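You operate a simulated robot arm through the tools that you are given. There is no shell and no other tool. Be economical: measure what you need, move in short steps, check, and stop when the job is done.

The job below is to be done with a simulated two-armed robot. You get a single attempt, and the scene is never put back.

Task
Sand the grey top off the cedar block with the red band and put it back.
Fine: clamp it in the vice first, use the sanding block and put that back, open the vice again. What is to be rubbed or washed off counts as gone when no trace of it is left.

The check looks at the end state, three seconds after you hand in, the way a careful person would. Anything else that was tipped, shoved, dropped, spilled or broken makes it a failure.

Robot
Two 7-joint arms with fingered hands on one trunk that stands fixed in place. Base frame: the origin is at the foot of the trunk, x ahead of it, y to its left, z up. Lengths are in mm, angles in rad, forces in N, time in s.
The left shoulder is at [204, 125, 1099], the right one opposite. With the tool pointing down near the work surface each hand reaches from about 100 to 960 mm from the base axis, measured 20 degrees to its own side. Payload 3.7 kg a hand.
The tool frame of a hand sits at the grasp point between the pads (the TCP): z along the fingers, y along the line on which they close. The tips reach 25 mm beyond it. Largest opening 88 mm; the body of the gripper starts 29 mm behind the TCP. The gripper is a hand of 5 fingers: y runs from the thumb to the fingers, the wrist lies at [-13, -97, -162] in the tool frame.
Orientation is that of the tool frame in the base frame, as [roll, pitch, yaw] about the fixed x, y, z axes, in that order (R = Rz(yaw) Ry(pitch) Rx(roll)). With the fingers straight down and the wrist toward the robot, the tool's x, y and z point along [0, 1, 0], [1, 0, 0] and [0, 0, -1] of the base frame.

Tools
- The arms move only by the tool servo_tool. It takes "left_increments", "right_increments" or both (then of equal length, played together; a hand with none holds still); each is a list of rows, each a list of 6 numbers: the shift along the tool's x, y, z in mm, then the turn, a rotation vector about the tool's x, y, z in degrees. In form: [[x, y, z, rx, ry, rz], ...]. A call has 1 to 12 rows; each row is the pose to reach, as a shift and turn from the pose commanded when the call began, along the tool's axes at that moment. Rows are played at 5 a second. More than 50 mm and 0.15 rad between two rows, and nothing of the call is played. A pose out of reach is approached as far as the arm can. The call stops where the force on the tool passes 90 N (or 10 N more than at its start, if that is more) or the arm is blocked; 0.2 s more then pass. In this call time passes only in rows, and 0.2 s behind the last. It gives the time, the measured TCP pose, the force on the tool (base axes), the opening and the grip force at its end, in the units of the frame above (readings bear some noise), with the torque about the TCP (base axes, N m) and any sound that the robot's microphone picked up.
- Cameras (640 x 400 px; columns grow to the right, rows downward): "scene" is now at [317.1, 33.2, 1239.7]; the picture's right is [0.37, -0.93, 0.00], its down [-0.49, -0.20, -0.85] and it looks along [0.79, 0.32, -0.53] (base axes); focal length 214 px, centre (320, 200). "left" rides on the left gripper at [-59, -79, -105] in its tool frame; the picture's right is [-0.73, -0.32, 0.61], its down [0.62, -0.68, 0.38] and it looks along [0.29, 0.66, 0.70] (tool axes); focal length 234 px, centre (320, 200). "right" rides on the right gripper at [59, -79, -105] in its tool frame; the picture's right is [-0.73, 0.32, -0.61], its down [-0.62, -0.68, 0.38] and it looks along [-0.29, 0.66, 0.70] (tool axes); focal length 234 px, centre (320, 200).
- camera(camera): a new picture of that camera. No time passes.
- raise_lower(by): slides the trunk up (or, below 0, down) by that many mm; the arms and the scene camera ride with it, the base frame stays. It gives what a move gives, with no picture.
- finger_targets(index, middle, ring, little, thumb_bend, thumb_turn, hand): sets how far each is bent, from 0 (flat) to 1 (curled in); at 0.3 the hand is open as for a grip, at 0.7 the pads meet at the TCP. One left out holds its place. A second passes; each finger stops where it meets its share of the squeeze, and holds until it gets a number again. It is the only way to open and close the hand. It gives what a move gives, with no picture; readings hold the bend of each and the force on index, middle, ring, little, thumb and palm. thumb_turn goes from beside the hand (0) to across from the fingers (1), as for a grip.
- pan_tilt(pan, tilt): turns the head with the scene camera to pan (to the left, within 1.396 rad either way) and tilt (down, from -0.506 to 1.204), counted from straight ahead of the robot. It gives what a move gives.
- measure_at(camera, pixels): there is no depth. For up to 12 entries [column, row, z] of the newest picture of that camera ("zoom" is the newest enlarged one), the place [x, y] in the base frame at which the ray of that pixel passes the height z, good to about 3 mm. No time passes.
- inspect(camera, box): a new picture of the part [left, top, right, bottom] of that camera's present view, enlarged. No time passes.
- close_job(): hands the job in; it is judged then, once.

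Go step by step. Measure first, check grasps and placings, and put right what went wrong. The budget is 80 turns and 48 pictures, counting those below and the enlarged ones. Unless the task says otherwise, let go and move clear before handing in, and close with one line.

The tools are called by a JSON object that holds its "name" and its "arguments". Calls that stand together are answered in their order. servo_tool: Moves the arms, as the interface text tells. Its arguments: {"type":"object","properties":{"left_increments":{"type":"array","items":{"type":"array","items":{"type":"number"}}},"right_increments":{"type":"array","items":{"type":"array","items":{"type":"number"}}}},"required":[]} The other tools are called the same way: raise_lower (by) slides the trunk up or down; finger_targets (index, middle, ring, little, thumb_bend, thumb_turn, hand) moves the fingers one by one; pan_tilt (pan, tilt) turns the head that bears the scene camera; camera (camera) takes a picture; measure_at (camera, pixels) gives the place at which the rays of pixels pass given heights; inspect (camera, box) takes an enlarged picture of a part of a camera's view; close_job () hands the job in.

At the start:

```text
time: 0.0
left_eef_pos: [496.7, 332.2, 1151.1]
left_ee_rot: [3.141, -0.001, 1.571]
left_ft_force: [-0.2, -1.3, -0.3]
left_ft_torque: [0.0, 0.0, -0.02]
left_gripper_width: 88.0
left_grip_force: 0.0
left_shape: jaw
left_bend: [0.3, 0.3, 0.3, 0.3, 0.3, 0.98]
left_finger forces: [0.0, 0.0, 0.1, 0.0, 0.0, 0.1]
right_eef_pos: [551.6, -126.1, 1092.3]
right_ee_rot: [3.141, 0.0, 1.568]
right_ft_force: [0.5, -0.5, -0.7]
right_ft_torque: [0.03, -0.01, 0.0]
right_gripper_width: 87.5
right_grip_force: 0.0
right_shape: jaw
right_bend: [0.3, 0.3, 0.3, 0.3, 0.3, 0.98]
right_finger forces: [0.1, 0.0, 0.1, 0.0, 0.0, 0.0]
trunk travel left (down, up): [-125.0, 290.0]
head pan, tilt: [0.38, 0.559]
```

scene: 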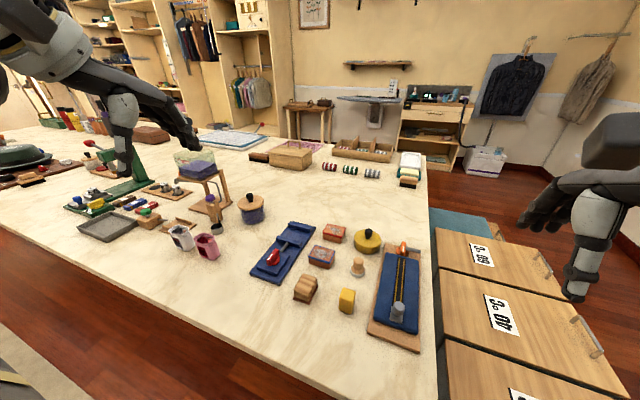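
right: 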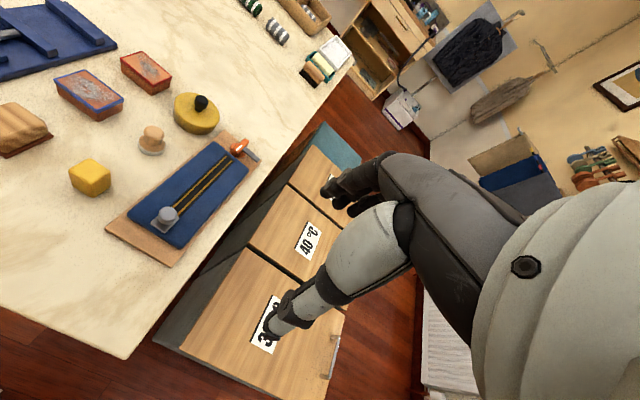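
left: 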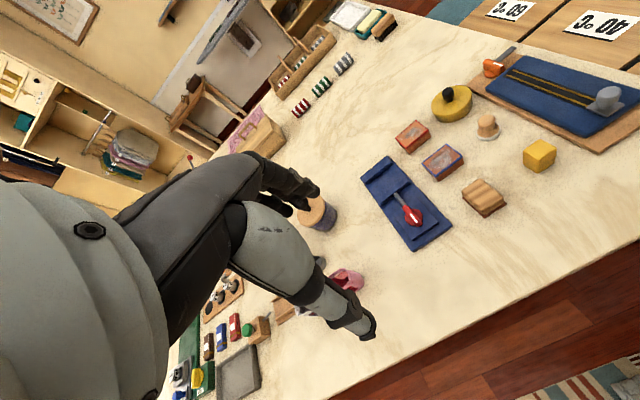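

The scene shows a blue vice-like thing with a red knob (~283,252), two red blocks with grey tops (334,233 and 321,256), and a striped wood block (306,288). I'll zoom in on these.

{"name": "inspect", "arguments": {"camera": "scene", "box": [240, 210, 440, 335]}}

{"name": "inspect", "arguments": {"camera": "right", "box": [0, 0, 260, 200]}}

{"name": "inspect", "arguments": {"camera": "left", "box": [350, 70, 590, 260]}}

```text
3.20 times, centred on (340, 272) of scene
```

zoom: 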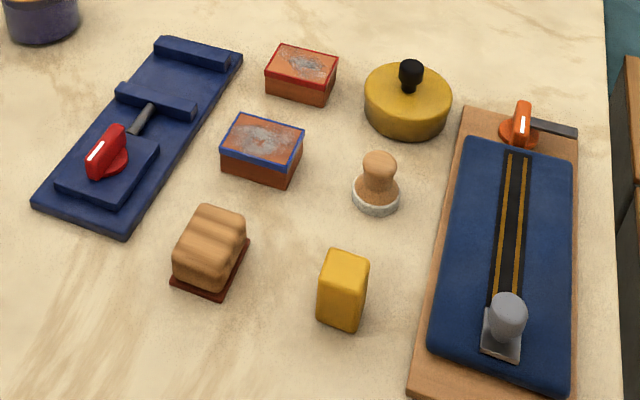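

```text
2.00 times, centred on (130, 100) of right
```

zoom: 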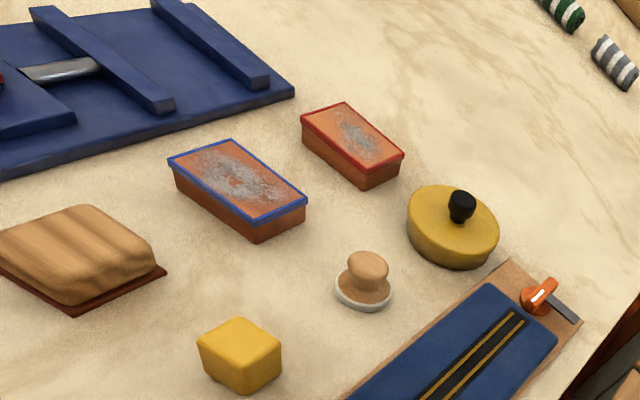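

```text
2.11 times, centred on (470, 165) of left
```

zoom: 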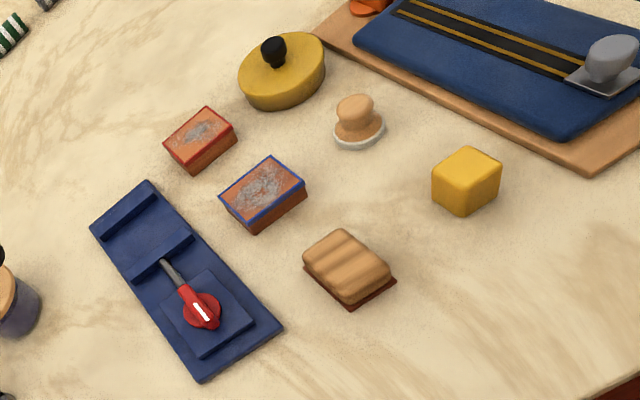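

The red-banded block is the farther one (scene 334,230). The sanding block is the ribbed one and the vice is the blue base with the red lever. Next I'll work out the heights by triangulating between cameras.

{"name": "measure_at", "arguments": {"camera": "scene", "pixels": [[279, 284.5, 750], [279, 284.5, 850], [279, 284.5, 950], [334.4, 229.8, 800], [334.4, 229.8, 900], [334.4, 229.8, 1000]]}}

{"name": "measure_at", "arguments": {"camera": "left", "pixels": [[452.5, 225.7, 750], [452.5, 225.7, 850], [452.5, 225.7, 950], [412.8, 133, 800], [412.8, 133, 900]]}}

{"name": "measure_at", "arguments": {"camera": "right", "pixels": [[146, 71, 800], [146, 71, 900]]}}

```text
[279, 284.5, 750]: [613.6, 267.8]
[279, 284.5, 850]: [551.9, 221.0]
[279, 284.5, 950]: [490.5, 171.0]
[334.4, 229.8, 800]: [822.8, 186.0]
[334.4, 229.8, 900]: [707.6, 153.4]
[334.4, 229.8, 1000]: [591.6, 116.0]
```

```text
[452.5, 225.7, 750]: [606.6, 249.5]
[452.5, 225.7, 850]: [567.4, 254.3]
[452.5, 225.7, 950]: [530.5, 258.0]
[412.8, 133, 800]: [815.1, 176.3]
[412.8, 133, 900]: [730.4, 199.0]
```

```text
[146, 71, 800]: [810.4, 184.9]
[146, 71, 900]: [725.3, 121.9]
```

Heights come out roughly: table about 770, block top about 810. I'll bring the left hand camera closer over the vice and blocks for a better look.

{"name": "servo_tool", "arguments": {"left_increments": [[-30, 8, 40, 0, 0, 0], [-60, 16, 80, 0, 0, 0], [-90, 25, 120, 0, 0, 0], [-120, 35, 160, 0, 0, 0], [-150, 40, 195, 0, 0, 0], [-156, 46, 226, 0, 0, 0]]}}

{"name": "camera", "arguments": {"camera": "left"}}

```text
refused: row 1 steps farther than a row can; nothing moved
```

```text
41 pictures are left
```

left: 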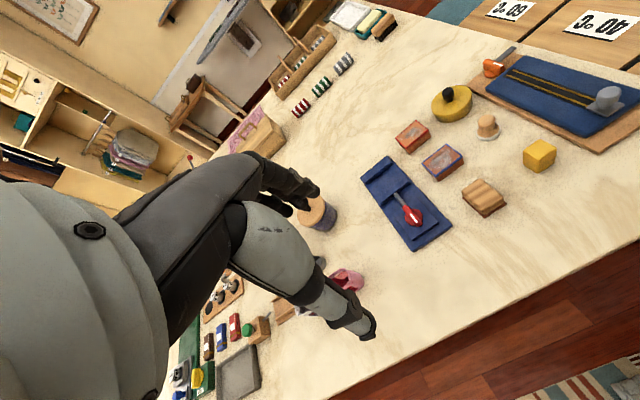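

The first row was just over the step limit, so I'll use smaller rows.

{"name": "servo_tool", "arguments": {"left_increments": [[-22, 7, 32, 0, 0, 0], [-44, 14, 64, 0, 0, 0], [-66, 21, 96, 0, 0, 0], [-88, 28, 128, 0, 0, 0], [-110, 35, 160, 0, 0, 0], [-132, 40, 192, 0, 0, 0], [-156, 46, 226, 0, 0, 0]]}}

```text
time: 1.6
left_eef_pos: [557.5, 175.5, 922.7]
left_ee_rot: [-3.141, -0.001, 1.57]
left_ft_force: [0.6, -0.3, 1.0]
left_ft_torque: [-0.01, -0.01, 0.04]
left_gripper_width: 87.5
left_grip_force: 0.0
left_shape: jaw
left_bend: [0.3, 0.3, 0.3, 0.3, 0.3, 0.98]
left_finger forces: [0.0, 0.0, 0.0, 0.0, 0.1, 0.0]
left hand out of reach, approached as far as the arm can: row 4, 5, 6, 7
right_eef_pos: [552.5, -125.4, 1092.9]
right_ee_rot: [-3.14, 0.001, 1.569]
right_ft_force: [0.3, -0.5, 0.9]
right_ft_torque: [0.0, 0.02, -0.02]
right_gripper_width: 87.8
right_grip_force: 0.0
right_shape: jaw
right_bend: [0.3, 0.3, 0.3, 0.3, 0.3, 0.98]
right_finger forces: [0.1, 0.0, 0.0, 0.0, 0.0, 0.0]
trunk travel left (down, up): [-125.0, 290.0]
head pan, tilt: [0.38, 0.559]
```

The left hand is in place, within 15 mm of the target. Now a picture.

{"name": "camera", "arguments": {"camera": "left"}}

```text
40 pictures are left
```

left: 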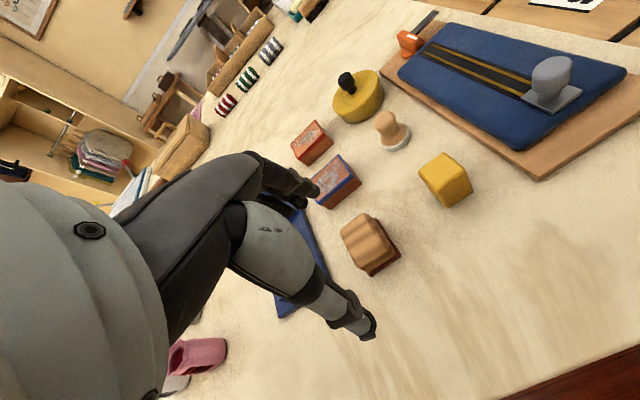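

My own hand hides the vice, so I'll shift the left hand 120 mm to the left (+y) and take another picture.

{"name": "inspect", "arguments": {"camera": "left", "box": [260, 60, 500, 290]}}

{"name": "measure_at", "arguments": {"camera": "left", "pixels": [[312, 134, 800], [312, 134, 820], [365, 236, 800], [365, 236, 820]]}}

{"name": "servo_tool", "arguments": {"left_increments": [[40, -5, 0, 0, 0, 0], [80, -10, 0, 0, 0, 0], [120, -15, 0, 0, 0, 0], [150, -15, 0, 0, 0, 0]]}}

{"name": "camera", "arguments": {"camera": "left"}}

```text
1.74 times, centred on (380, 175) of left
```

zoom: 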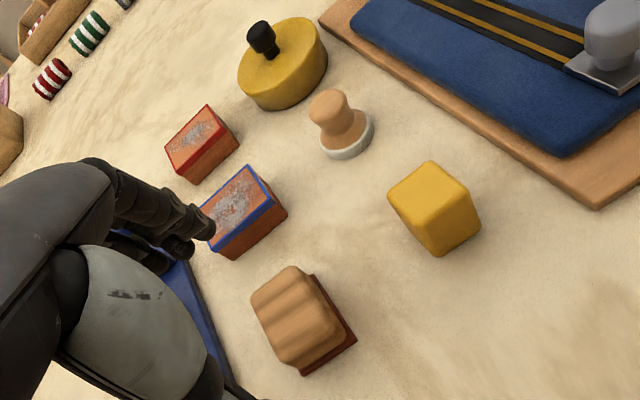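

```text
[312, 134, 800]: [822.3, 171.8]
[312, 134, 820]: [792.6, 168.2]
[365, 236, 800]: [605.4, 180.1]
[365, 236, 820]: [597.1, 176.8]
```

```text
time: 2.6
left_eef_pos: [541.6, 325.6, 924.4]
left_ee_rot: [-3.14, -0.001, 1.569]
left_ft_force: [-0.1, -0.2, -0.2]
left_ft_torque: [0.02, -0.02, -0.03]
left_gripper_width: 87.7
left_grip_force: 0.2
left_shape: jaw
left_bend: [0.3, 0.3, 0.3, 0.3, 0.3, 0.98]
left_finger forces: [0.0, 0.1, 0.1, 0.0, 0.1, 0.0]
left hand out of reach, approached as far as the arm can: row 1
right_eef_pos: [551.1, -123.8, 1091.4]
right_ee_rot: [-3.138, -0.002, 1.57]
right_ft_force: [0.3, -0.3, -0.6]
right_ft_torque: [0.01, 0.01, 0.0]
right_gripper_width: 87.4
right_grip_force: 0.1
right_shape: jaw
right_bend: [0.3, 0.3, 0.3, 0.3, 0.3, 0.98]
right_finger forces: [0.0, 0.0, 0.0, 0.0, 0.1, 0.0]
trunk travel left (down, up): [-125.0, 290.0]
head pan, tilt: [0.38, 0.559]
```

```text
38 pictures are left
```

left: 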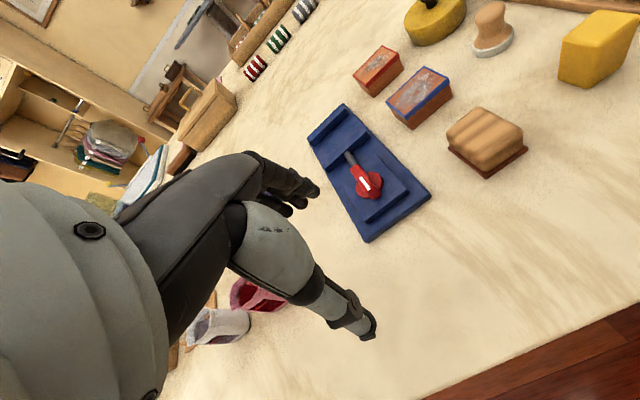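

The vice is clear now. I'll zoom in.

{"name": "inspect", "arguments": {"camera": "left", "box": [295, 30, 535, 250]}}

{"name": "camera", "arguments": {"camera": "right"}}

```text
1.82 times, centred on (415, 140) of left
```

zoom: 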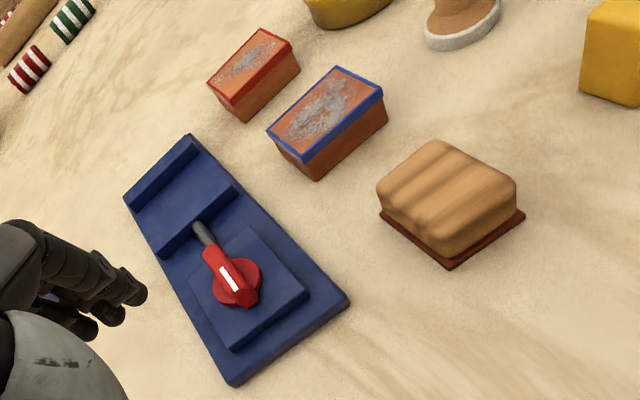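

```text
36 pictures are left
```

right: 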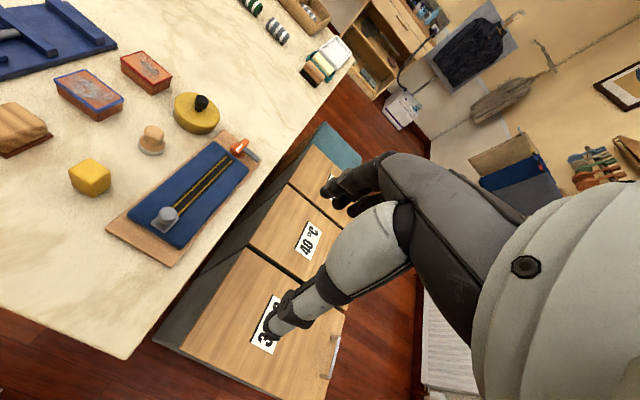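

I'll triangulate several features using this zoom and the scene view.

{"name": "measure_at", "arguments": {"camera": "zoom", "pixels": [[350, 302, 760], [350, 302, 800], [231, 384, 760], [231, 384, 800], [250, 66, 780], [250, 66, 820], [450, 268, 760], [450, 268, 800], [525, 214, 760], [525, 214, 800]]}}

{"name": "measure_at", "arguments": {"camera": "scene", "pixels": [[279.7, 284, 760], [279.7, 284, 800], [251.3, 273.5, 760], [251.3, 273.5, 800], [334.4, 229.5, 780], [334.4, 229.5, 820], [293.1, 299.2, 760], [293.1, 299.2, 800], [308.1, 303.3, 760], [308.1, 303.3, 800]]}}

```text
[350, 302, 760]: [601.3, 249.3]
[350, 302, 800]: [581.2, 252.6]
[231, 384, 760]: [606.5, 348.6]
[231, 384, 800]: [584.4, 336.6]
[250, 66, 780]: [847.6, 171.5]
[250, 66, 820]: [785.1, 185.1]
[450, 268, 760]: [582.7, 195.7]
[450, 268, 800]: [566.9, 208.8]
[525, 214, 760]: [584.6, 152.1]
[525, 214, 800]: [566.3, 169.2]
```

```text
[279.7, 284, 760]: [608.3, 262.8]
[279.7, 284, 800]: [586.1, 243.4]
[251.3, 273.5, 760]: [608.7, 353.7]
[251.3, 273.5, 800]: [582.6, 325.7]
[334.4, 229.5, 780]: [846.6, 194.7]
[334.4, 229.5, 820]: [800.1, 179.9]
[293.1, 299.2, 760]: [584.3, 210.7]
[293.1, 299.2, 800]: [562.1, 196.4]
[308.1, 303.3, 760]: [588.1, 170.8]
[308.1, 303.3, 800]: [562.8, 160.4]
```

The table seems to be near z≈780 and the block about 30 mm tall. I'll look for a clear spot to touch the table, using the near table edge and the yellow sponge position.

{"name": "measure_at", "arguments": {"camera": "scene", "pixels": [[347, 312, 782], [340, 290, 800], [300, 350, 782], [330, 374, 782], [300, 320, 782], [372, 340, 782]]}}

{"name": "camera", "arguments": {"camera": "scene"}}

```text
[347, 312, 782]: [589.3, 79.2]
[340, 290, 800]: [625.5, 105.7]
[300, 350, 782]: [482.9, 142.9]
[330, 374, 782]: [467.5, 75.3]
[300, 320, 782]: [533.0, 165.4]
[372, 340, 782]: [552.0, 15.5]
```

```text
35 pictures are left
```

scene: 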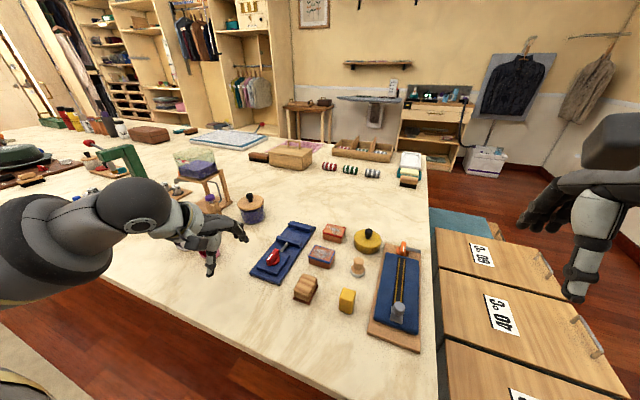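

The spot around (515,110) is clear, so I'll move the right hand there to touch the table.

{"name": "servo_tool", "arguments": {"right_increments": [[30, -4, 32, 0, 0, 0], [60, -8, 64, 0, 0, 0], [90, -12, 96, 0, 0, 0], [120, -16, 128, 0, 0, 0], [150, -20, 160, 0, 0, 0], [180, -25, 192, 0, 0, 0], [210, -30, 224, 0, 0, 0], [237, -36, 255, 0, 0, 0], [237, -36, 268, 0, 0, 0]]}}

```text
time: 4.6
left_eef_pos: [539.9, 326.3, 925.3]
left_ee_rot: [-3.14, -0.002, 1.572]
left_ft_force: [0.1, 0.1, 0.5]
left_ft_torque: [-0.01, 0.03, 0.0]
left_gripper_width: 87.6
left_grip_force: 0.1
left_shape: jaw
left_bend: [0.3, 0.3, 0.3, 0.3, 0.3, 0.98]
left_finger forces: [0.0, 0.1, 0.1, 0.1, 0.0, 0.0]
right_eef_pos: [518.3, 111.6, 824.9]
right_ee_rot: [-3.142, 0.0, 1.569]
right_ft_force: [0.2, -0.1, -0.1]
right_ft_torque: [-0.01, -0.02, -0.01]
right_gripper_width: 87.6
right_grip_force: 0.0
right_shape: jaw
right_bend: [0.3, 0.3, 0.3, 0.3, 0.3, 0.98]
right_finger forces: [0.0, 0.1, 0.1, 0.0, 0.0, 0.0]
trunk travel left (down, up): [-125.0, 290.0]
head pan, tilt: [0.38, 0.559]
```

No contact at TCP z 825. I'll keep going down in small steps.

{"name": "servo_tool", "arguments": {"right_increments": [[0, 0, 5, 0, 0, 0], [0, 0, 9, 0, 0, 0], [0, 0, 12, 0, 0, 0], [0, 0, 15, 0, 0, 0], [0, 0, 18, 0, 0, 0]]}}

```text
time: 5.8
left_eef_pos: [540.7, 326.2, 923.7]
left_ee_rot: [-3.141, 0.001, 1.57]
left_ft_force: [-0.3, -1.2, 0.2]
left_ft_torque: [0.0, 0.01, -0.04]
left_gripper_width: 88.0
left_grip_force: 0.1
left_shape: jaw
left_bend: [0.3, 0.3, 0.3, 0.3, 0.3, 0.98]
left_finger forces: [0.1, 0.0, 0.0, 0.0, 0.0, 0.1]
right_eef_pos: [516.3, 110.9, 806.1]
right_ee_rot: [3.141, 0.002, 1.569]
right_ft_force: [0.0, -0.4, -0.4]
right_ft_torque: [-0.02, 0.02, -0.03]
right_gripper_width: 87.5
right_grip_force: 0.0
right_shape: jaw
right_bend: [0.3, 0.3, 0.3, 0.3, 0.3, 0.98]
right_finger forces: [0.0, 0.0, 0.0, 0.0, 0.1, 0.0]
trunk travel left (down, up): [-125.0, 290.0]
head pan, tilt: [0.38, 0.559]
```

Still no contact, with the tips at about 781. I'll go a little lower.

{"name": "servo_tool", "arguments": {"right_increments": [[0, 0, 3, 0, 0, 0], [0, 0, 6, 0, 0, 0], [0, 0, 9, 0, 0, 0], [0, 0, 12, 0, 0, 0]]}}

```text
time: 6.8
left_eef_pos: [538.0, 324.3, 929.4]
left_ee_rot: [3.136, 0.0, 1.57]
left_ft_force: [0.4, -0.6, 0.0]
left_ft_torque: [0.02, -0.01, -0.01]
left_gripper_width: 87.7
left_grip_force: 0.0
left_shape: jaw
left_bend: [0.3, 0.3, 0.3, 0.3, 0.3, 0.98]
left_finger forces: [0.0, 0.0, 0.0, 0.1, 0.0, 0.0]
right_eef_pos: [516.1, 113.3, 801.8]
right_ee_rot: [3.129, -0.006, 1.568]
right_ft_force: [-2.4, -2.2, 43.7]
right_ft_torque: [-0.34, -1.08, -0.18]
right_gripper_width: 85.5
right_grip_force: 0.0
right_shape: jaw
right_bend: [0.3, 0.3, 0.3, 0.3, 0.29, 0.98]
right_finger forces: [2.1, 30.3, 0.0, 0.0, 10.9, 0.0]
trunk travel left (down, up): [-125.0, 290.0]
head pan, tilt: [0.38, 0.559]
```

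Contact is at TCP z≈802, so the table is at about 777. I'll raise the right hand and back it out to the right, then zoom in on the red block and the vice.

{"name": "servo_tool", "arguments": {"right_increments": [[0, 0, -40, 0, 0, 0], [0, 0, -80, 0, 0, 0], [-40, 0, -110, 0, 0, 0], [-80, 0, -130, 0, 0, 0], [-120, 0, -150, 0, 0, 0], [-160, 0, -170, 0, 0, 0], [-200, 0, -190, 0, 0, 0]]}}

{"name": "inspect", "arguments": {"camera": "left", "box": [340, 35, 460, 110]}}

{"name": "inspect", "arguments": {"camera": "scene", "box": [240, 215, 368, 310]}}

{"name": "inspect", "arguments": {"camera": "left", "box": [300, 95, 440, 250]}}

```text
time: 8.4
left_eef_pos: [539.9, 326.8, 926.2]
left_ee_rot: [3.139, -0.001, 1.572]
left_ft_force: [0.1, 0.5, 0.0]
left_ft_torque: [0.01, 0.0, 0.0]
left_gripper_width: 87.8
left_grip_force: 0.0
left_shape: jaw
left_bend: [0.3, 0.3, 0.3, 0.3, 0.3, 0.98]
left_finger forces: [0.1, 0.1, 0.0, 0.0, 0.0, 0.0]
right_eef_pos: [529.7, -80.7, 991.0]
right_ee_rot: [-3.141, 0.001, 1.569]
right_ft_force: [0.6, -0.2, 0.8]
right_ft_torque: [0.0, -0.01, 0.0]
right_gripper_width: 87.9
right_grip_force: 0.0
right_shape: jaw
right_bend: [0.3, 0.3, 0.3, 0.3, 0.3, 0.98]
right_finger forces: [0.0, 0.1, 0.0, 0.0, 0.0, 0.0]
right hand out of reach, approached as far as the arm can: row 7
trunk travel left (down, up): [-125.0, 290.0]
head pan, tilt: [0.38, 0.559]
```

```text
5.33 times, centred on (400, 72) of left
```

zoom: 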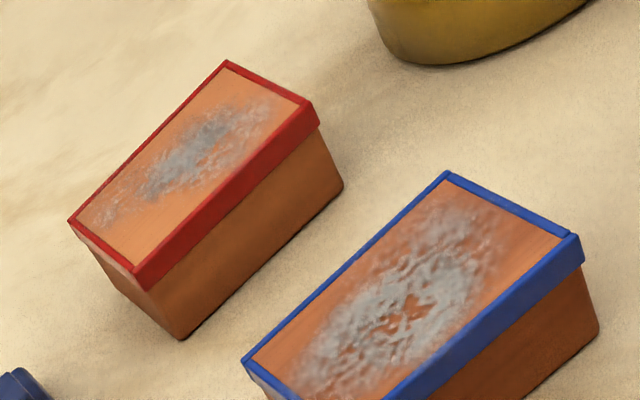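

```text
4.21 times, centred on (304, 262) of scene
```

zoom: 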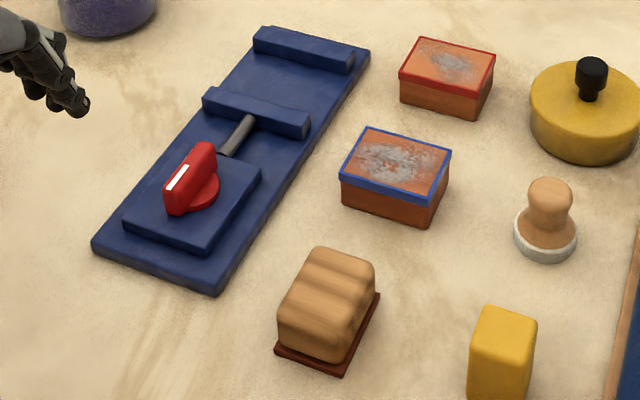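

```text
2.58 times, centred on (370, 172) of left
```

zoom: 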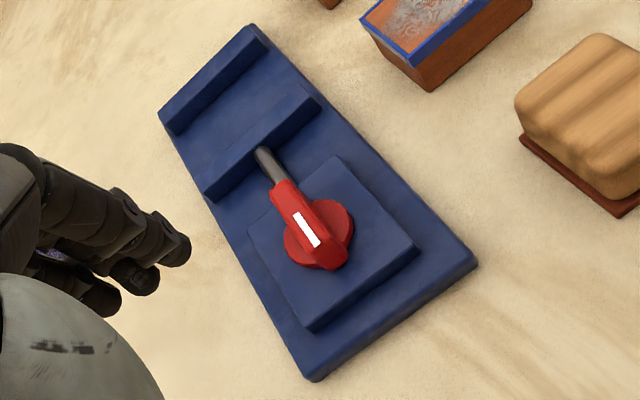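

Now to measure the block corners from the raw left pixels: the bottom corners at z 777, and the top corners at trial heights.

{"name": "measure_at", "arguments": {"camera": "left", "pixels": [[373.7, 97.9, 777], [404.3, 69.6, 777], [365.5, 84.8, 807], [365.5, 84.8, 817], [398.9, 54, 807], [398.9, 54, 817], [352.7, 76.1, 807], [352.7, 76.1, 817], [382.4, 46.1, 807], [382.4, 46.1, 817]]}}

{"name": "measure_at", "arguments": {"camera": "zoom", "pixels": [[312, 380, 777], [475, 268, 777], [160, 112, 800], [250, 27, 800], [206, 192, 800], [306, 88, 800], [312, 322, 795], [416, 248, 795], [305, 225, 825], [345, 262, 825], [281, 190, 825]]}}

{"name": "measure_at", "arguments": {"camera": "scene", "pixels": [[334.9, 231, 807], [334.9, 231, 812], [279, 284.6, 777], [252, 274, 777], [263, 306, 777]]}}

```text
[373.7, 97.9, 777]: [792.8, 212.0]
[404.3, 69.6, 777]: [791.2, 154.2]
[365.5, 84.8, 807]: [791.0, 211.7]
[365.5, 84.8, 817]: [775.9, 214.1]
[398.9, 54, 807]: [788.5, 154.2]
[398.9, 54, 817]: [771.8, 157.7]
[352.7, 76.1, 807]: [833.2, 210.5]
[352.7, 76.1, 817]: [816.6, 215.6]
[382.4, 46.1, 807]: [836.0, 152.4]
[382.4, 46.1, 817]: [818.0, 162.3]
```

```text
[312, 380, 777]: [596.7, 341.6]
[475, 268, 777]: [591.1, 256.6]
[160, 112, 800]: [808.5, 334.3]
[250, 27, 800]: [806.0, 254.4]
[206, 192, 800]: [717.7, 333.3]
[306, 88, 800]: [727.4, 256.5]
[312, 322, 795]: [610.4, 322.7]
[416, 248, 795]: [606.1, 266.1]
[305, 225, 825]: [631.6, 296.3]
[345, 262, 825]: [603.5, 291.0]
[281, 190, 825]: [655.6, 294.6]
```

```text
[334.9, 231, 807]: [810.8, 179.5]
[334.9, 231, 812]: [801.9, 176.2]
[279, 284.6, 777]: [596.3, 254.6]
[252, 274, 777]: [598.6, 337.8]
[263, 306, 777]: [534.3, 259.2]
```

Block: x 791–834, y 153–212, top about 806, and square to the axes. Next I'll triangulate the jaw heights and the gap.

{"name": "inspect", "arguments": {"camera": "left", "box": [300, 95, 380, 175]}}

{"name": "inspect", "arguments": {"camera": "scene", "box": [258, 215, 332, 285]}}

```text
5.00 times, centred on (340, 135) of left
```

zoom: 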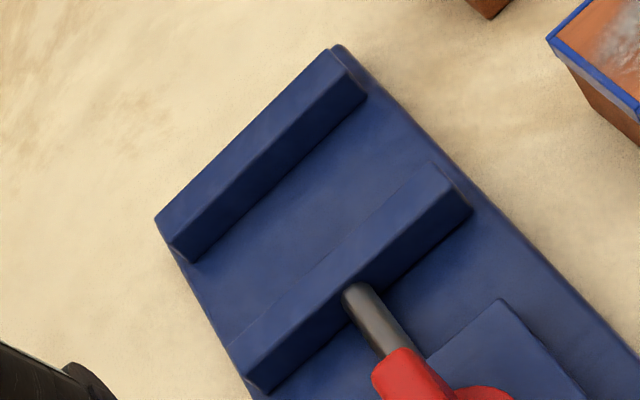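

```text
5.71 times, centred on (295, 250) of scene
```

zoom: 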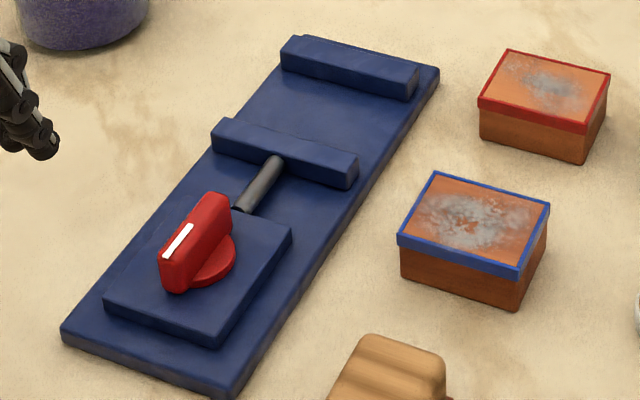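

I'll measure the jaw corners from both cameras at two heights.

{"name": "measure_at", "arguments": {"camera": "left", "pixels": [[362.4, 128.6, 795], [362.4, 128.6, 815], [346.4, 111, 795], [346.4, 111, 815], [310.4, 143.6, 795], [310.4, 143.6, 815], [367.6, 133, 795], [367.6, 133, 815], [321.2, 164, 795], [321.2, 164, 815], [349.4, 113.6, 790], [370.6, 137, 790]]}}

{"name": "measure_at", "arguments": {"camera": "scene", "pixels": [[301.65, 241.6, 795], [301.65, 241.6, 815], [311.1, 229.9, 795], [311.1, 229.9, 815], [288.3, 224.1, 795], [288.3, 224.1, 815], [300.25, 244.7, 795], [300.25, 244.7, 815], [277.9, 235.6, 795], [277.9, 235.6, 815], [310.8, 232.8, 790], [299.7, 247.9, 790]]}}

```text
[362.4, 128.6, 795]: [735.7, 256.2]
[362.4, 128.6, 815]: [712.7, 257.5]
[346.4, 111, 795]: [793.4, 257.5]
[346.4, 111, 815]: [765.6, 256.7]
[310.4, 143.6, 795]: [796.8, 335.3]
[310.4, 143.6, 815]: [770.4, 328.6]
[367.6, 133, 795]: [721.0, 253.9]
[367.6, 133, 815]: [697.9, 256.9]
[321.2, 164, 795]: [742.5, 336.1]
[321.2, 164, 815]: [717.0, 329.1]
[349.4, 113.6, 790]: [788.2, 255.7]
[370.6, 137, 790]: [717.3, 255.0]
```

```text
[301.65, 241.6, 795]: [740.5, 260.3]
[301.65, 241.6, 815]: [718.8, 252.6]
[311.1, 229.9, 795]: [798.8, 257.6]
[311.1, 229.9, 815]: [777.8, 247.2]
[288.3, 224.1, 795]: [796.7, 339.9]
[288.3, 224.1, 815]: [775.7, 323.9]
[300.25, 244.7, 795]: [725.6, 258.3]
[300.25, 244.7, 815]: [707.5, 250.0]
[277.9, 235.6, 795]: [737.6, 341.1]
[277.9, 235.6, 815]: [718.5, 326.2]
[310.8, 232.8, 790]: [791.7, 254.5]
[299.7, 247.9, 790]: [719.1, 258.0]
```

The jaw tops are at about 803, with the gap at x≈730–786 and y≈256–334. Next I'll check how much clearance the blue block leaves on the near side of the red one.

{"name": "measure_at", "arguments": {"camera": "left", "pixels": [[423.8, 66.75, 807], [423.8, 66.75, 812], [385.6, 102, 807], [385.6, 102, 812], [447, 76, 807], [452.3, 97, 777]]}}

{"name": "measure_at", "arguments": {"camera": "scene", "pixels": [[315.7, 236.8, 807], [335.1, 242.1, 807]]}}

```text
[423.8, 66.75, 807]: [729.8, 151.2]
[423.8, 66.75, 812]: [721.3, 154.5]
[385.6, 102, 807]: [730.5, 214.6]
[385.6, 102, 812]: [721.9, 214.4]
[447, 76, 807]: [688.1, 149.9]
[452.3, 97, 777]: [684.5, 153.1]
```

```text
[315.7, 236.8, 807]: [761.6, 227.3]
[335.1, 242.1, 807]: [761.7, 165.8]
```

The blue block's far edge is at x≈730, so there's about 60 mm of room for the thumb. I'll move the left hand above the red block.

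{"name": "servo_tool", "arguments": {"left_increments": [[-18, 34, 0, 0, 0, 0], [-36, 68, 0, 0, 0, 0], [-54, 102, 5, 0, 0, 0], [-72, 136, 10, 0, 0, 0], [-90, 170, 15, 0, 0, 0], [-108, 204, 20, 0, 0, 0], [-126, 238, 30, 0, 0, 0], [-144, 272, 50, 0, 0, 0], [-144, 272, 75, 0, 0, 0]]}}

{"name": "camera", "arguments": {"camera": "left"}}

{"name": "inspect", "arguments": {"camera": "scene", "box": [240, 170, 400, 290]}}

```text
time: 10.4
left_eef_pos: [812.0, 182.6, 849.5]
left_ee_rot: [3.14, -0.001, 1.57]
left_ft_force: [0.8, -0.2, 0.0]
left_ft_torque: [0.02, 0.01, -0.02]
left_gripper_width: 87.6
left_grip_force: 0.1
left_shape: jaw
left_bend: [0.3, 0.3, 0.3, 0.3, 0.3, 0.98]
left_finger forces: [0.0, 0.1, 0.1, 0.1, 0.0, 0.1]
right_eef_pos: [530.9, -82.1, 990.2]
right_ee_rot: [-3.14, 0.002, 1.567]
right_ft_force: [-0.4, 0.4, -0.2]
right_ft_torque: [-0.03, 0.0, -0.01]
right_gripper_width: 87.8
right_grip_force: 0.2
right_shape: jaw
right_bend: [0.3, 0.3, 0.3, 0.3, 0.3, 0.98]
right_finger forces: [0.0, 0.0, 0.0, 0.0, 0.0, 0.0]
trunk travel left (down, up): [-125.0, 290.0]
head pan, tilt: [0.38, 0.559]
```

```text
29 pictures are left
```

left: 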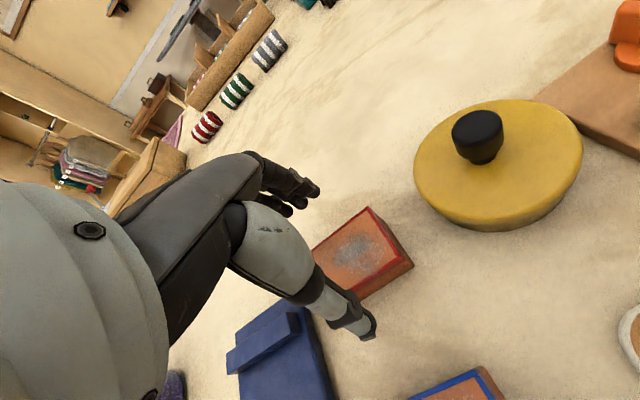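

```text
3.33 times, centred on (320, 230) of scene
```

zoom: 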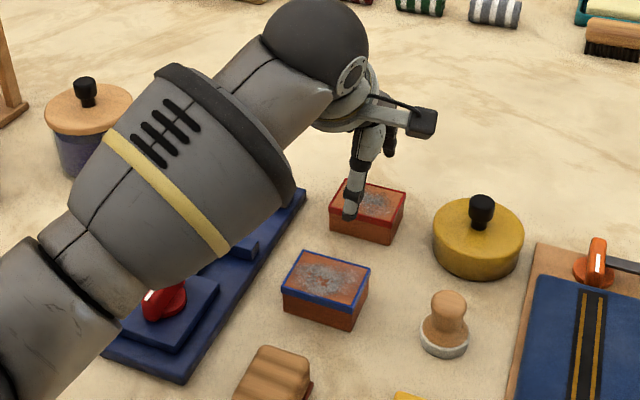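

The hand is over the block, but the block looks slightly to the image right of the grip line. I'll measure its visible top corners at z 806.

{"name": "measure_at", "arguments": {"camera": "left", "pixels": [[370, 207, 806], [413, 265, 806], [313, 250, 806], [360, 299, 806]]}}

{"name": "inspect", "arguments": {"camera": "left", "box": [290, 180, 430, 350]}}

```text
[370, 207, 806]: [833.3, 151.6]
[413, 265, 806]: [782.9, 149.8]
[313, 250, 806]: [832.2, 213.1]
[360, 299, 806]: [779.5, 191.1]
```

```text
2.35 times, centred on (360, 265) of left
```

zoom: 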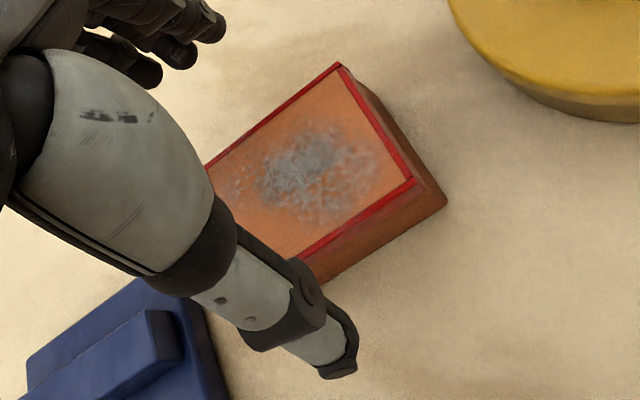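

The right top corner is actually at raw (399,258), which agrees with a block centre of about (812,182). I'll go down to TCP z 818.

{"name": "servo_tool", "arguments": {"left_increments": [[0, 0, 12, 0, 0, 0], [0, 0, 24, 0, 0, 0], [0, 0, 32, 0, 0, 0]]}}

{"name": "finger_targets", "arguments": {"hand": "left", "index": 0.6, "middle": 0.6, "ring": 0.6, "little": 0.6, "thumb_bend": 0.6}}

{"name": "camera", "arguments": {"camera": "left"}}

```text
time: 11.2
left_eef_pos: [813.9, 183.9, 817.4]
left_ee_rot: [-3.141, 0.002, 1.571]
left_ft_force: [0.4, -0.1, -0.4]
left_ft_torque: [-0.04, 0.02, 0.01]
left_gripper_width: 87.8
left_grip_force: 0.1
left_shape: jaw
left_bend: [0.3, 0.3, 0.3, 0.3, 0.3, 0.98]
left_finger forces: [0.1, 0.0, 0.0, 0.0, 0.0, 0.1]
right_eef_pos: [530.2, -81.3, 989.5]
right_ee_rot: [-3.14, 0.0, 1.57]
right_ft_force: [-0.4, -0.5, -0.3]
right_ft_torque: [0.0, 0.0, 0.0]
right_gripper_width: 87.8
right_grip_force: 0.1
right_shape: jaw
right_bend: [0.3, 0.3, 0.3, 0.3, 0.3, 0.98]
right_finger forces: [0.0, 0.1, 0.1, 0.0, 0.0, 0.0]
trunk travel left (down, up): [-125.0, 290.0]
head pan, tilt: [0.38, 0.559]
```

```text
time: 12.2
left_eef_pos: [812.3, 182.5, 817.4]
left_ee_rot: [3.141, 0.0, 1.57]
left_ft_force: [-0.4, -0.1, -0.8]
left_ft_torque: [-0.04, -0.01, 0.01]
left_gripper_width: 38.9
left_grip_force: 8.3
left_shape: fingers
left_bend: [0.54, 0.56, 0.57, 0.6, 0.51, 0.96]
left_finger forces: [3.6, 2.9, 1.9, 0.0, 8.5, 0.0]
right_eef_pos: [530.9, -81.3, 988.5]
right_ee_rot: [-3.141, 0.001, 1.569]
right_ft_force: [-0.1, 0.1, -0.5]
right_ft_torque: [-0.01, 0.0, 0.01]
right_gripper_width: 87.5
right_grip_force: 0.0
right_shape: jaw
right_bend: [0.3, 0.3, 0.3, 0.3, 0.3, 0.98]
right_finger forces: [0.1, 0.0, 0.1, 0.1, 0.0, 0.0]
trunk travel left (down, up): [-125.0, 290.0]
head pan, tilt: [0.38, 0.559]
```

```text
26 pictures are left
```

left: 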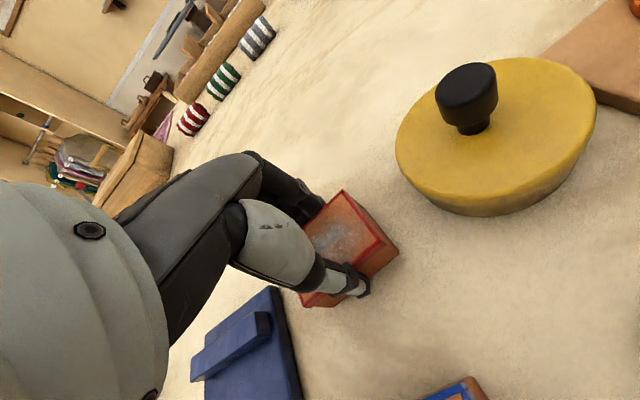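

The thumb and three fingers are on the block. I'll squeeze harder, then lift.

{"name": "finger_targets", "arguments": {"hand": "left", "index": 0.7, "middle": 0.7, "ring": 0.7, "thumb_bend": 0.7}}

{"name": "servo_tool", "arguments": {"left_increments": [[0, 0, -10, 0, 0, 0], [0, 0, -30, 0, 0, 0], [0, 0, -50, 0, 0, 0]]}}

{"name": "camera", "arguments": {"camera": "left"}}

```text
time: 13.2
left_eef_pos: [811.9, 182.6, 818.4]
left_ee_rot: [3.141, -0.001, 1.571]
left_ft_force: [0.3, 0.3, 0.2]
left_ft_torque: [-0.01, -0.01, -0.01]
left_gripper_width: 38.4
left_grip_force: 16.0
left_shape: fingers
left_bend: [0.58, 0.62, 0.64, 0.6, 0.49, 0.94]
left_finger forces: [6.6, 5.6, 3.7, 0.0, 16.1, 0.0]
right_eef_pos: [531.7, -81.3, 989.9]
right_ee_rot: [-3.141, 0.001, 1.569]
right_ft_force: [0.5, -0.8, 0.7]
right_ft_torque: [0.03, -0.02, -0.04]
right_gripper_width: 88.0
right_grip_force: 0.1
right_shape: jaw
right_bend: [0.3, 0.3, 0.3, 0.3, 0.3, 0.98]
right_finger forces: [0.1, 0.1, 0.0, 0.0, 0.0, 0.1]
trunk travel left (down, up): [-125.0, 290.0]
head pan, tilt: [0.38, 0.559]
```

```text
time: 14.0
left_eef_pos: [813.7, 182.4, 868.8]
left_ee_rot: [3.141, -0.002, 1.57]
left_ft_force: [-0.6, -0.7, -0.8]
left_ft_torque: [0.0, -0.01, 0.01]
left_gripper_width: 38.7
left_grip_force: 15.6
left_shape: fingers
left_bend: [0.59, 0.63, 0.64, 0.6, 0.49, 0.94]
left_finger forces: [6.5, 5.4, 3.8, 0.0, 15.9, 0.0]
right_eef_pos: [530.2, -81.6, 990.5]
right_ee_rot: [-3.141, 0.001, 1.569]
right_ft_force: [-0.2, -0.5, 0.1]
right_ft_torque: [0.03, -0.01, 0.02]
right_gripper_width: 87.8
right_grip_force: 0.0
right_shape: jaw
right_bend: [0.3, 0.3, 0.3, 0.3, 0.3, 0.98]
right_finger forces: [0.1, 0.1, 0.1, 0.1, 0.0, 0.0]
trunk travel left (down, up): [-125.0, 290.0]
head pan, tilt: [0.38, 0.559]
```

```text
25 pictures are left
```

left: 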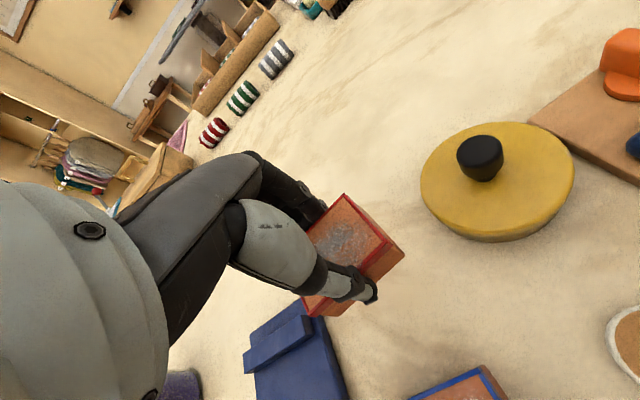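

The block is up. I'll zoom in to get its offset and tilt in the hand (top at z≈857).

{"name": "inspect", "arguments": {"camera": "left", "box": [290, 180, 430, 330]}}

{"name": "inspect", "arguments": {"camera": "scene", "box": [290, 170, 380, 250]}}

```text
2.67 times, centred on (360, 255) of left
```

zoom: 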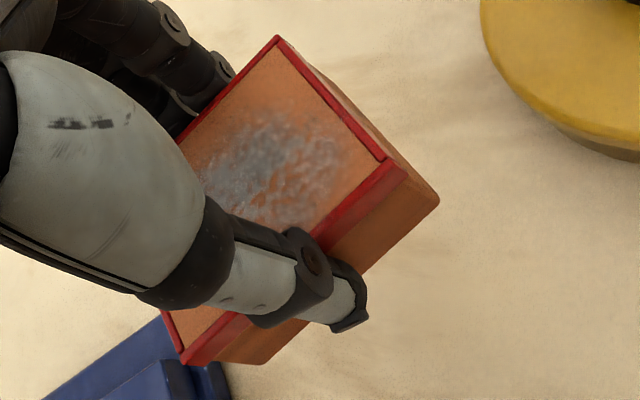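

```text
5.00 times, centred on (335, 210) of scene
```

zoom: 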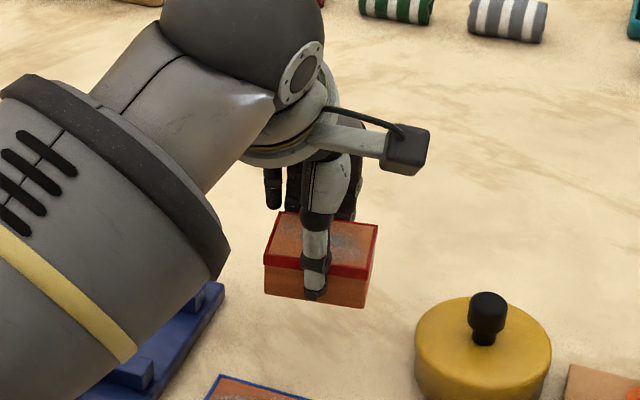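

{"name": "measure_at", "arguments": {"camera": "left", "pixels": [[344.3, 193.9, 857], [384.3, 239.3, 857], [308.3, 311.9, 857], [344.3, 193.9, 861], [384.3, 239.3, 861], [308.3, 311.9, 861]]}}

```text
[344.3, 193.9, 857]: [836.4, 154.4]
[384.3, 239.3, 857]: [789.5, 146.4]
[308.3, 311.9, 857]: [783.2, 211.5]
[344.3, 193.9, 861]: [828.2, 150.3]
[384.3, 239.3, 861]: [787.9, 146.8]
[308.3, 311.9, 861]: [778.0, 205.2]
```

The block is level but has turned about 6° counter-clockwise in the hand. I'll turn the hand back 5.5° while carrying it over the vice gap.

{"name": "servo_tool", "arguments": {"left_increments": [[25, -12, -3, 0, 0, 2], [50, -24, -3, 0, 0, 4], [75, -36, -3, 0, 0, 5.5], [100, -46, -3, 0, 0, 5.5], [113.5, -52.5, -3, 0, 0, 5.5]]}}

{"name": "inspect", "arguments": {"camera": "left", "box": [270, 170, 430, 370]}}

{"name": "inspect", "arguments": {"camera": "scene", "box": [240, 170, 370, 290]}}

```text
time: 15.2
left_eef_pos: [760.2, 295.9, 869.5]
left_ee_rot: [-3.141, 0.001, 1.474]
left_ft_force: [0.2, -0.6, -0.1]
left_ft_torque: [0.02, -0.02, 0.03]
left_gripper_width: 38.5
left_grip_force: 15.3
left_shape: fingers
left_bend: [0.59, 0.63, 0.64, 0.6, 0.49, 0.94]
left_finger forces: [6.5, 5.5, 3.7, 0.1, 16.0, 0.0]
right_eef_pos: [530.9, -80.0, 990.1]
right_ee_rot: [-3.139, 0.0, 1.569]
right_ft_force: [0.4, 0.2, -1.5]
right_ft_torque: [0.0, 0.01, -0.03]
right_gripper_width: 87.8
right_grip_force: 0.1
right_shape: jaw
right_bend: [0.3, 0.3, 0.3, 0.3, 0.3, 0.98]
right_finger forces: [0.0, 0.1, 0.1, 0.0, 0.0, 0.0]
trunk travel left (down, up): [-125.0, 290.0]
head pan, tilt: [0.38, 0.559]
```

```text
2.00 times, centred on (350, 270) of left
```

zoom: 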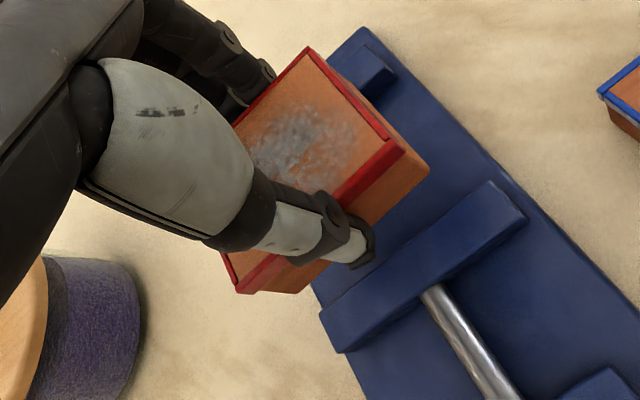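

```text
3.33 times, centred on (305, 230) of scene
```

zoom: 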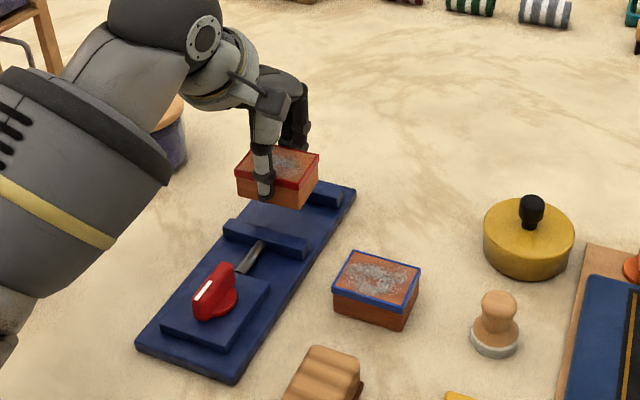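

The block is parallel to the jaws. I'll re-measure the jaws and the block's lower corner from this closer view.

{"name": "measure_at", "arguments": {"camera": "left", "pixels": [[435, 261.5, 803], [351, 329, 803], [386, 202, 803], [388, 207, 790], [404, 255, 828], [336.5, 416, 828], [376, 230, 830], [448, 279, 787]]}}

{"name": "measure_at", "arguments": {"camera": "zoom", "pixels": [[311, 238, 803], [342, 190, 803], [222, 220, 803], [298, 210, 828], [318, 155, 857], [237, 195, 828], [304, 180, 857]]}}

```text
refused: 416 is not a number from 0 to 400
```

```text
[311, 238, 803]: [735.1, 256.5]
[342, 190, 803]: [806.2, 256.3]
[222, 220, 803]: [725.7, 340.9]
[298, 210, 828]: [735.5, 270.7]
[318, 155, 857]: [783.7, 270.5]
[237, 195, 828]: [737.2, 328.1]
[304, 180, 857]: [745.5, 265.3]
```

{"name": "measure_at", "arguments": {"camera": "left", "pixels": [[435, 261.5, 803], [351, 329, 803], [386, 202, 803], [388, 207, 790], [404, 255, 828], [376, 230, 830], [448, 279, 787], [343.5, 193.5, 857], [391, 245, 857], [309, 315, 857]]}}

```text
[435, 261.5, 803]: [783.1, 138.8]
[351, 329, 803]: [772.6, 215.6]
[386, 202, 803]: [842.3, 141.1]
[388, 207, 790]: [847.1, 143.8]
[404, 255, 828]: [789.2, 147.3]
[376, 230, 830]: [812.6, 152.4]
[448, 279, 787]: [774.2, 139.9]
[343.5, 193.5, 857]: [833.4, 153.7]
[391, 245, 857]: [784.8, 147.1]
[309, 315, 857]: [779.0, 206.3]
```

The measurement used the older left picture; after correcting for the hand motion, the gap centre is x≈756 and the block centre x≈755. I'll descend until the block is just above the jaws and look.

{"name": "servo_tool", "arguments": {"left_increments": [[0, 0, 10, 0, 0, 0], [0, 0, 20, 0, 0, 0]]}}

{"name": "camera", "arguments": {"camera": "left"}}

{"name": "inspect", "arguments": {"camera": "scene", "box": [270, 195, 340, 265]}}

```text
time: 15.8
left_eef_pos: [761.2, 296.8, 849.5]
left_ee_rot: [-3.141, 0.001, 1.475]
left_ft_force: [-0.5, -1.1, -0.7]
left_ft_torque: [0.02, 0.01, 0.04]
left_gripper_width: 38.2
left_grip_force: 15.6
left_shape: fingers
left_bend: [0.59, 0.63, 0.64, 0.6, 0.49, 0.94]
left_finger forces: [6.5, 5.5, 3.7, 0.0, 16.0, 0.0]
right_eef_pos: [531.0, -80.7, 989.5]
right_ee_rot: [-3.14, 0.001, 1.569]
right_ft_force: [-0.6, 0.4, -0.6]
right_ft_torque: [0.03, 0.0, 0.0]
right_gripper_width: 87.7
right_grip_force: 0.0
right_shape: jaw
right_bend: [0.3, 0.3, 0.3, 0.3, 0.3, 0.98]
right_finger forces: [0.0, 0.1, 0.1, 0.0, 0.0, 0.1]
trunk travel left (down, up): [-125.0, 290.0]
head pan, tilt: [0.38, 0.559]
```

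```text
20 pictures are left
```

left: 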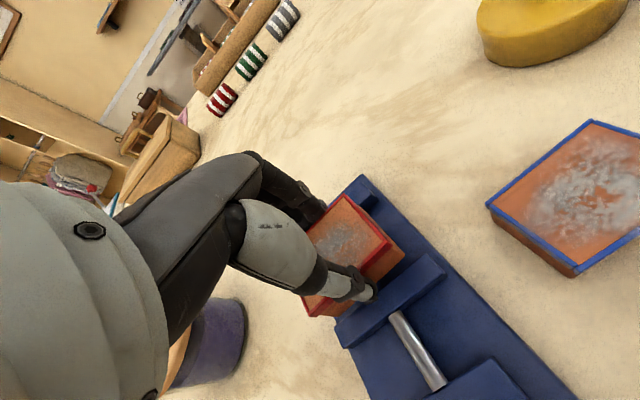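

```text
5.71 times, centred on (305, 230) of scene
```

zoom: 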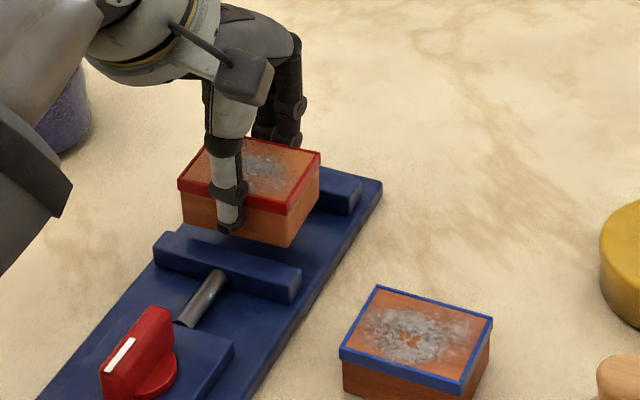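

{"name": "measure_at", "arguments": {"camera": "left", "pixels": [[432, 255, 803], [340, 330, 803], [378, 197, 803], [405, 256, 808], [345, 196, 838], [390, 246, 838], [308, 313, 838], [368, 211, 808]]}}

{"name": "measure_at", "arguments": {"camera": "zoom", "pixels": [[302, 265, 803], [362, 187, 803], [358, 198, 803], [290, 246, 808], [288, 213, 838], [320, 155, 838], [184, 220, 808]]}}

```text
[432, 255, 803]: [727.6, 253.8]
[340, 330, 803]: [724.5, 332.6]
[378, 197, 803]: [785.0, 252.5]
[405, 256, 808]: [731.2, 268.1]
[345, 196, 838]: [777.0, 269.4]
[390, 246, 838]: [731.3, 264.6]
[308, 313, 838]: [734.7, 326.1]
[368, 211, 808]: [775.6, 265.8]
```

```text
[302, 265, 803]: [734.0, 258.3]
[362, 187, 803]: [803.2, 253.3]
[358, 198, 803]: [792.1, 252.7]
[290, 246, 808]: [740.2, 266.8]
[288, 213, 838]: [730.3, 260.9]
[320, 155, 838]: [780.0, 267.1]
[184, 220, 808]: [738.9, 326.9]
```

In both views the block is slightly nearer the moving jaw, so I'll shift it +2.5 mm in x and descend carefully, watching the force.

{"name": "servo_tool", "arguments": {"left_increments": [[0, 2.5, 3, 0, 0, 0], [0, 2.5, 6, 0, 0, 0], [0, 2.5, 9, 0, 0, 0], [0, 2.5, 11, 0, 0, 0]]}}

```text
time: 16.8
left_eef_pos: [762.5, 297.6, 838.0]
left_ee_rot: [-3.141, -0.002, 1.474]
left_ft_force: [0.2, -0.9, -0.7]
left_ft_torque: [-0.01, -0.04, 0.04]
left_gripper_width: 38.4
left_grip_force: 15.4
left_shape: fingers
left_bend: [0.59, 0.63, 0.64, 0.6, 0.49, 0.94]
left_finger forces: [6.6, 5.5, 3.7, 0.0, 16.1, 0.0]
right_eef_pos: [530.8, -81.5, 990.0]
right_ee_rot: [-3.14, -0.001, 1.569]
right_ft_force: [0.4, -0.5, 0.5]
right_ft_torque: [0.03, -0.01, -0.04]
right_gripper_width: 87.8
right_grip_force: 0.1
right_shape: jaw
right_bend: [0.3, 0.3, 0.3, 0.3, 0.3, 0.98]
right_finger forces: [0.1, 0.0, 0.0, 0.0, 0.0, 0.0]
trunk travel left (down, up): [-125.0, 290.0]
head pan, tilt: [0.38, 0.559]
```

No contact yet, with the block bottom at about 797 between the jaws. I'll continue in 2 mm steps.

{"name": "servo_tool", "arguments": {"left_increments": [[0, 0, 2, 0, 0, 0], [0, 0, 4, 0, 0, 0], [0, 0, 6, 0, 0, 0]]}}

{"name": "inspect", "arguments": {"camera": "scene", "box": [270, 205, 330, 265]}}

```text
time: 17.6
left_eef_pos: [763.2, 295.7, 834.3]
left_ee_rot: [3.14, 0.0, 1.474]
left_ft_force: [0.5, 0.1, -0.5]
left_ft_torque: [-0.02, 0.03, 0.02]
left_gripper_width: 38.6
left_grip_force: 15.9
left_shape: fingers
left_bend: [0.59, 0.63, 0.64, 0.6, 0.49, 0.94]
left_finger forces: [6.6, 5.5, 3.6, 0.1, 16.0, 0.0]
right_eef_pos: [530.1, -82.0, 989.4]
right_ee_rot: [-3.14, 0.001, 1.568]
right_ft_force: [1.1, -0.3, -0.4]
right_ft_torque: [-0.01, 0.0, -0.02]
right_gripper_width: 87.7
right_grip_force: 0.0
right_shape: jaw
right_bend: [0.3, 0.3, 0.3, 0.3, 0.3, 0.98]
right_finger forces: [0.0, 0.0, 0.0, 0.1, 0.0, 0.1]
trunk travel left (down, up): [-125.0, 290.0]
head pan, tilt: [0.38, 0.559]
```

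```text
6.67 times, centred on (300, 235) of scene
```

zoom: 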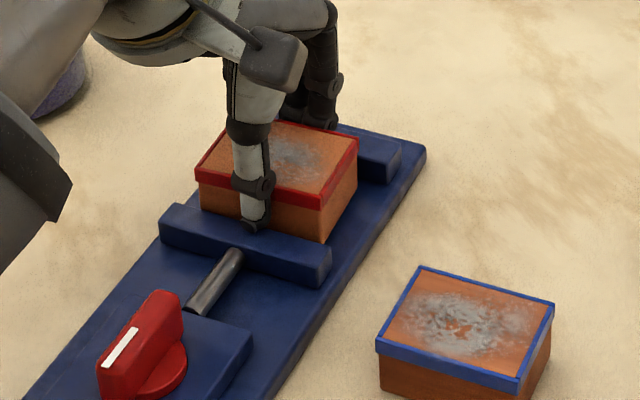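

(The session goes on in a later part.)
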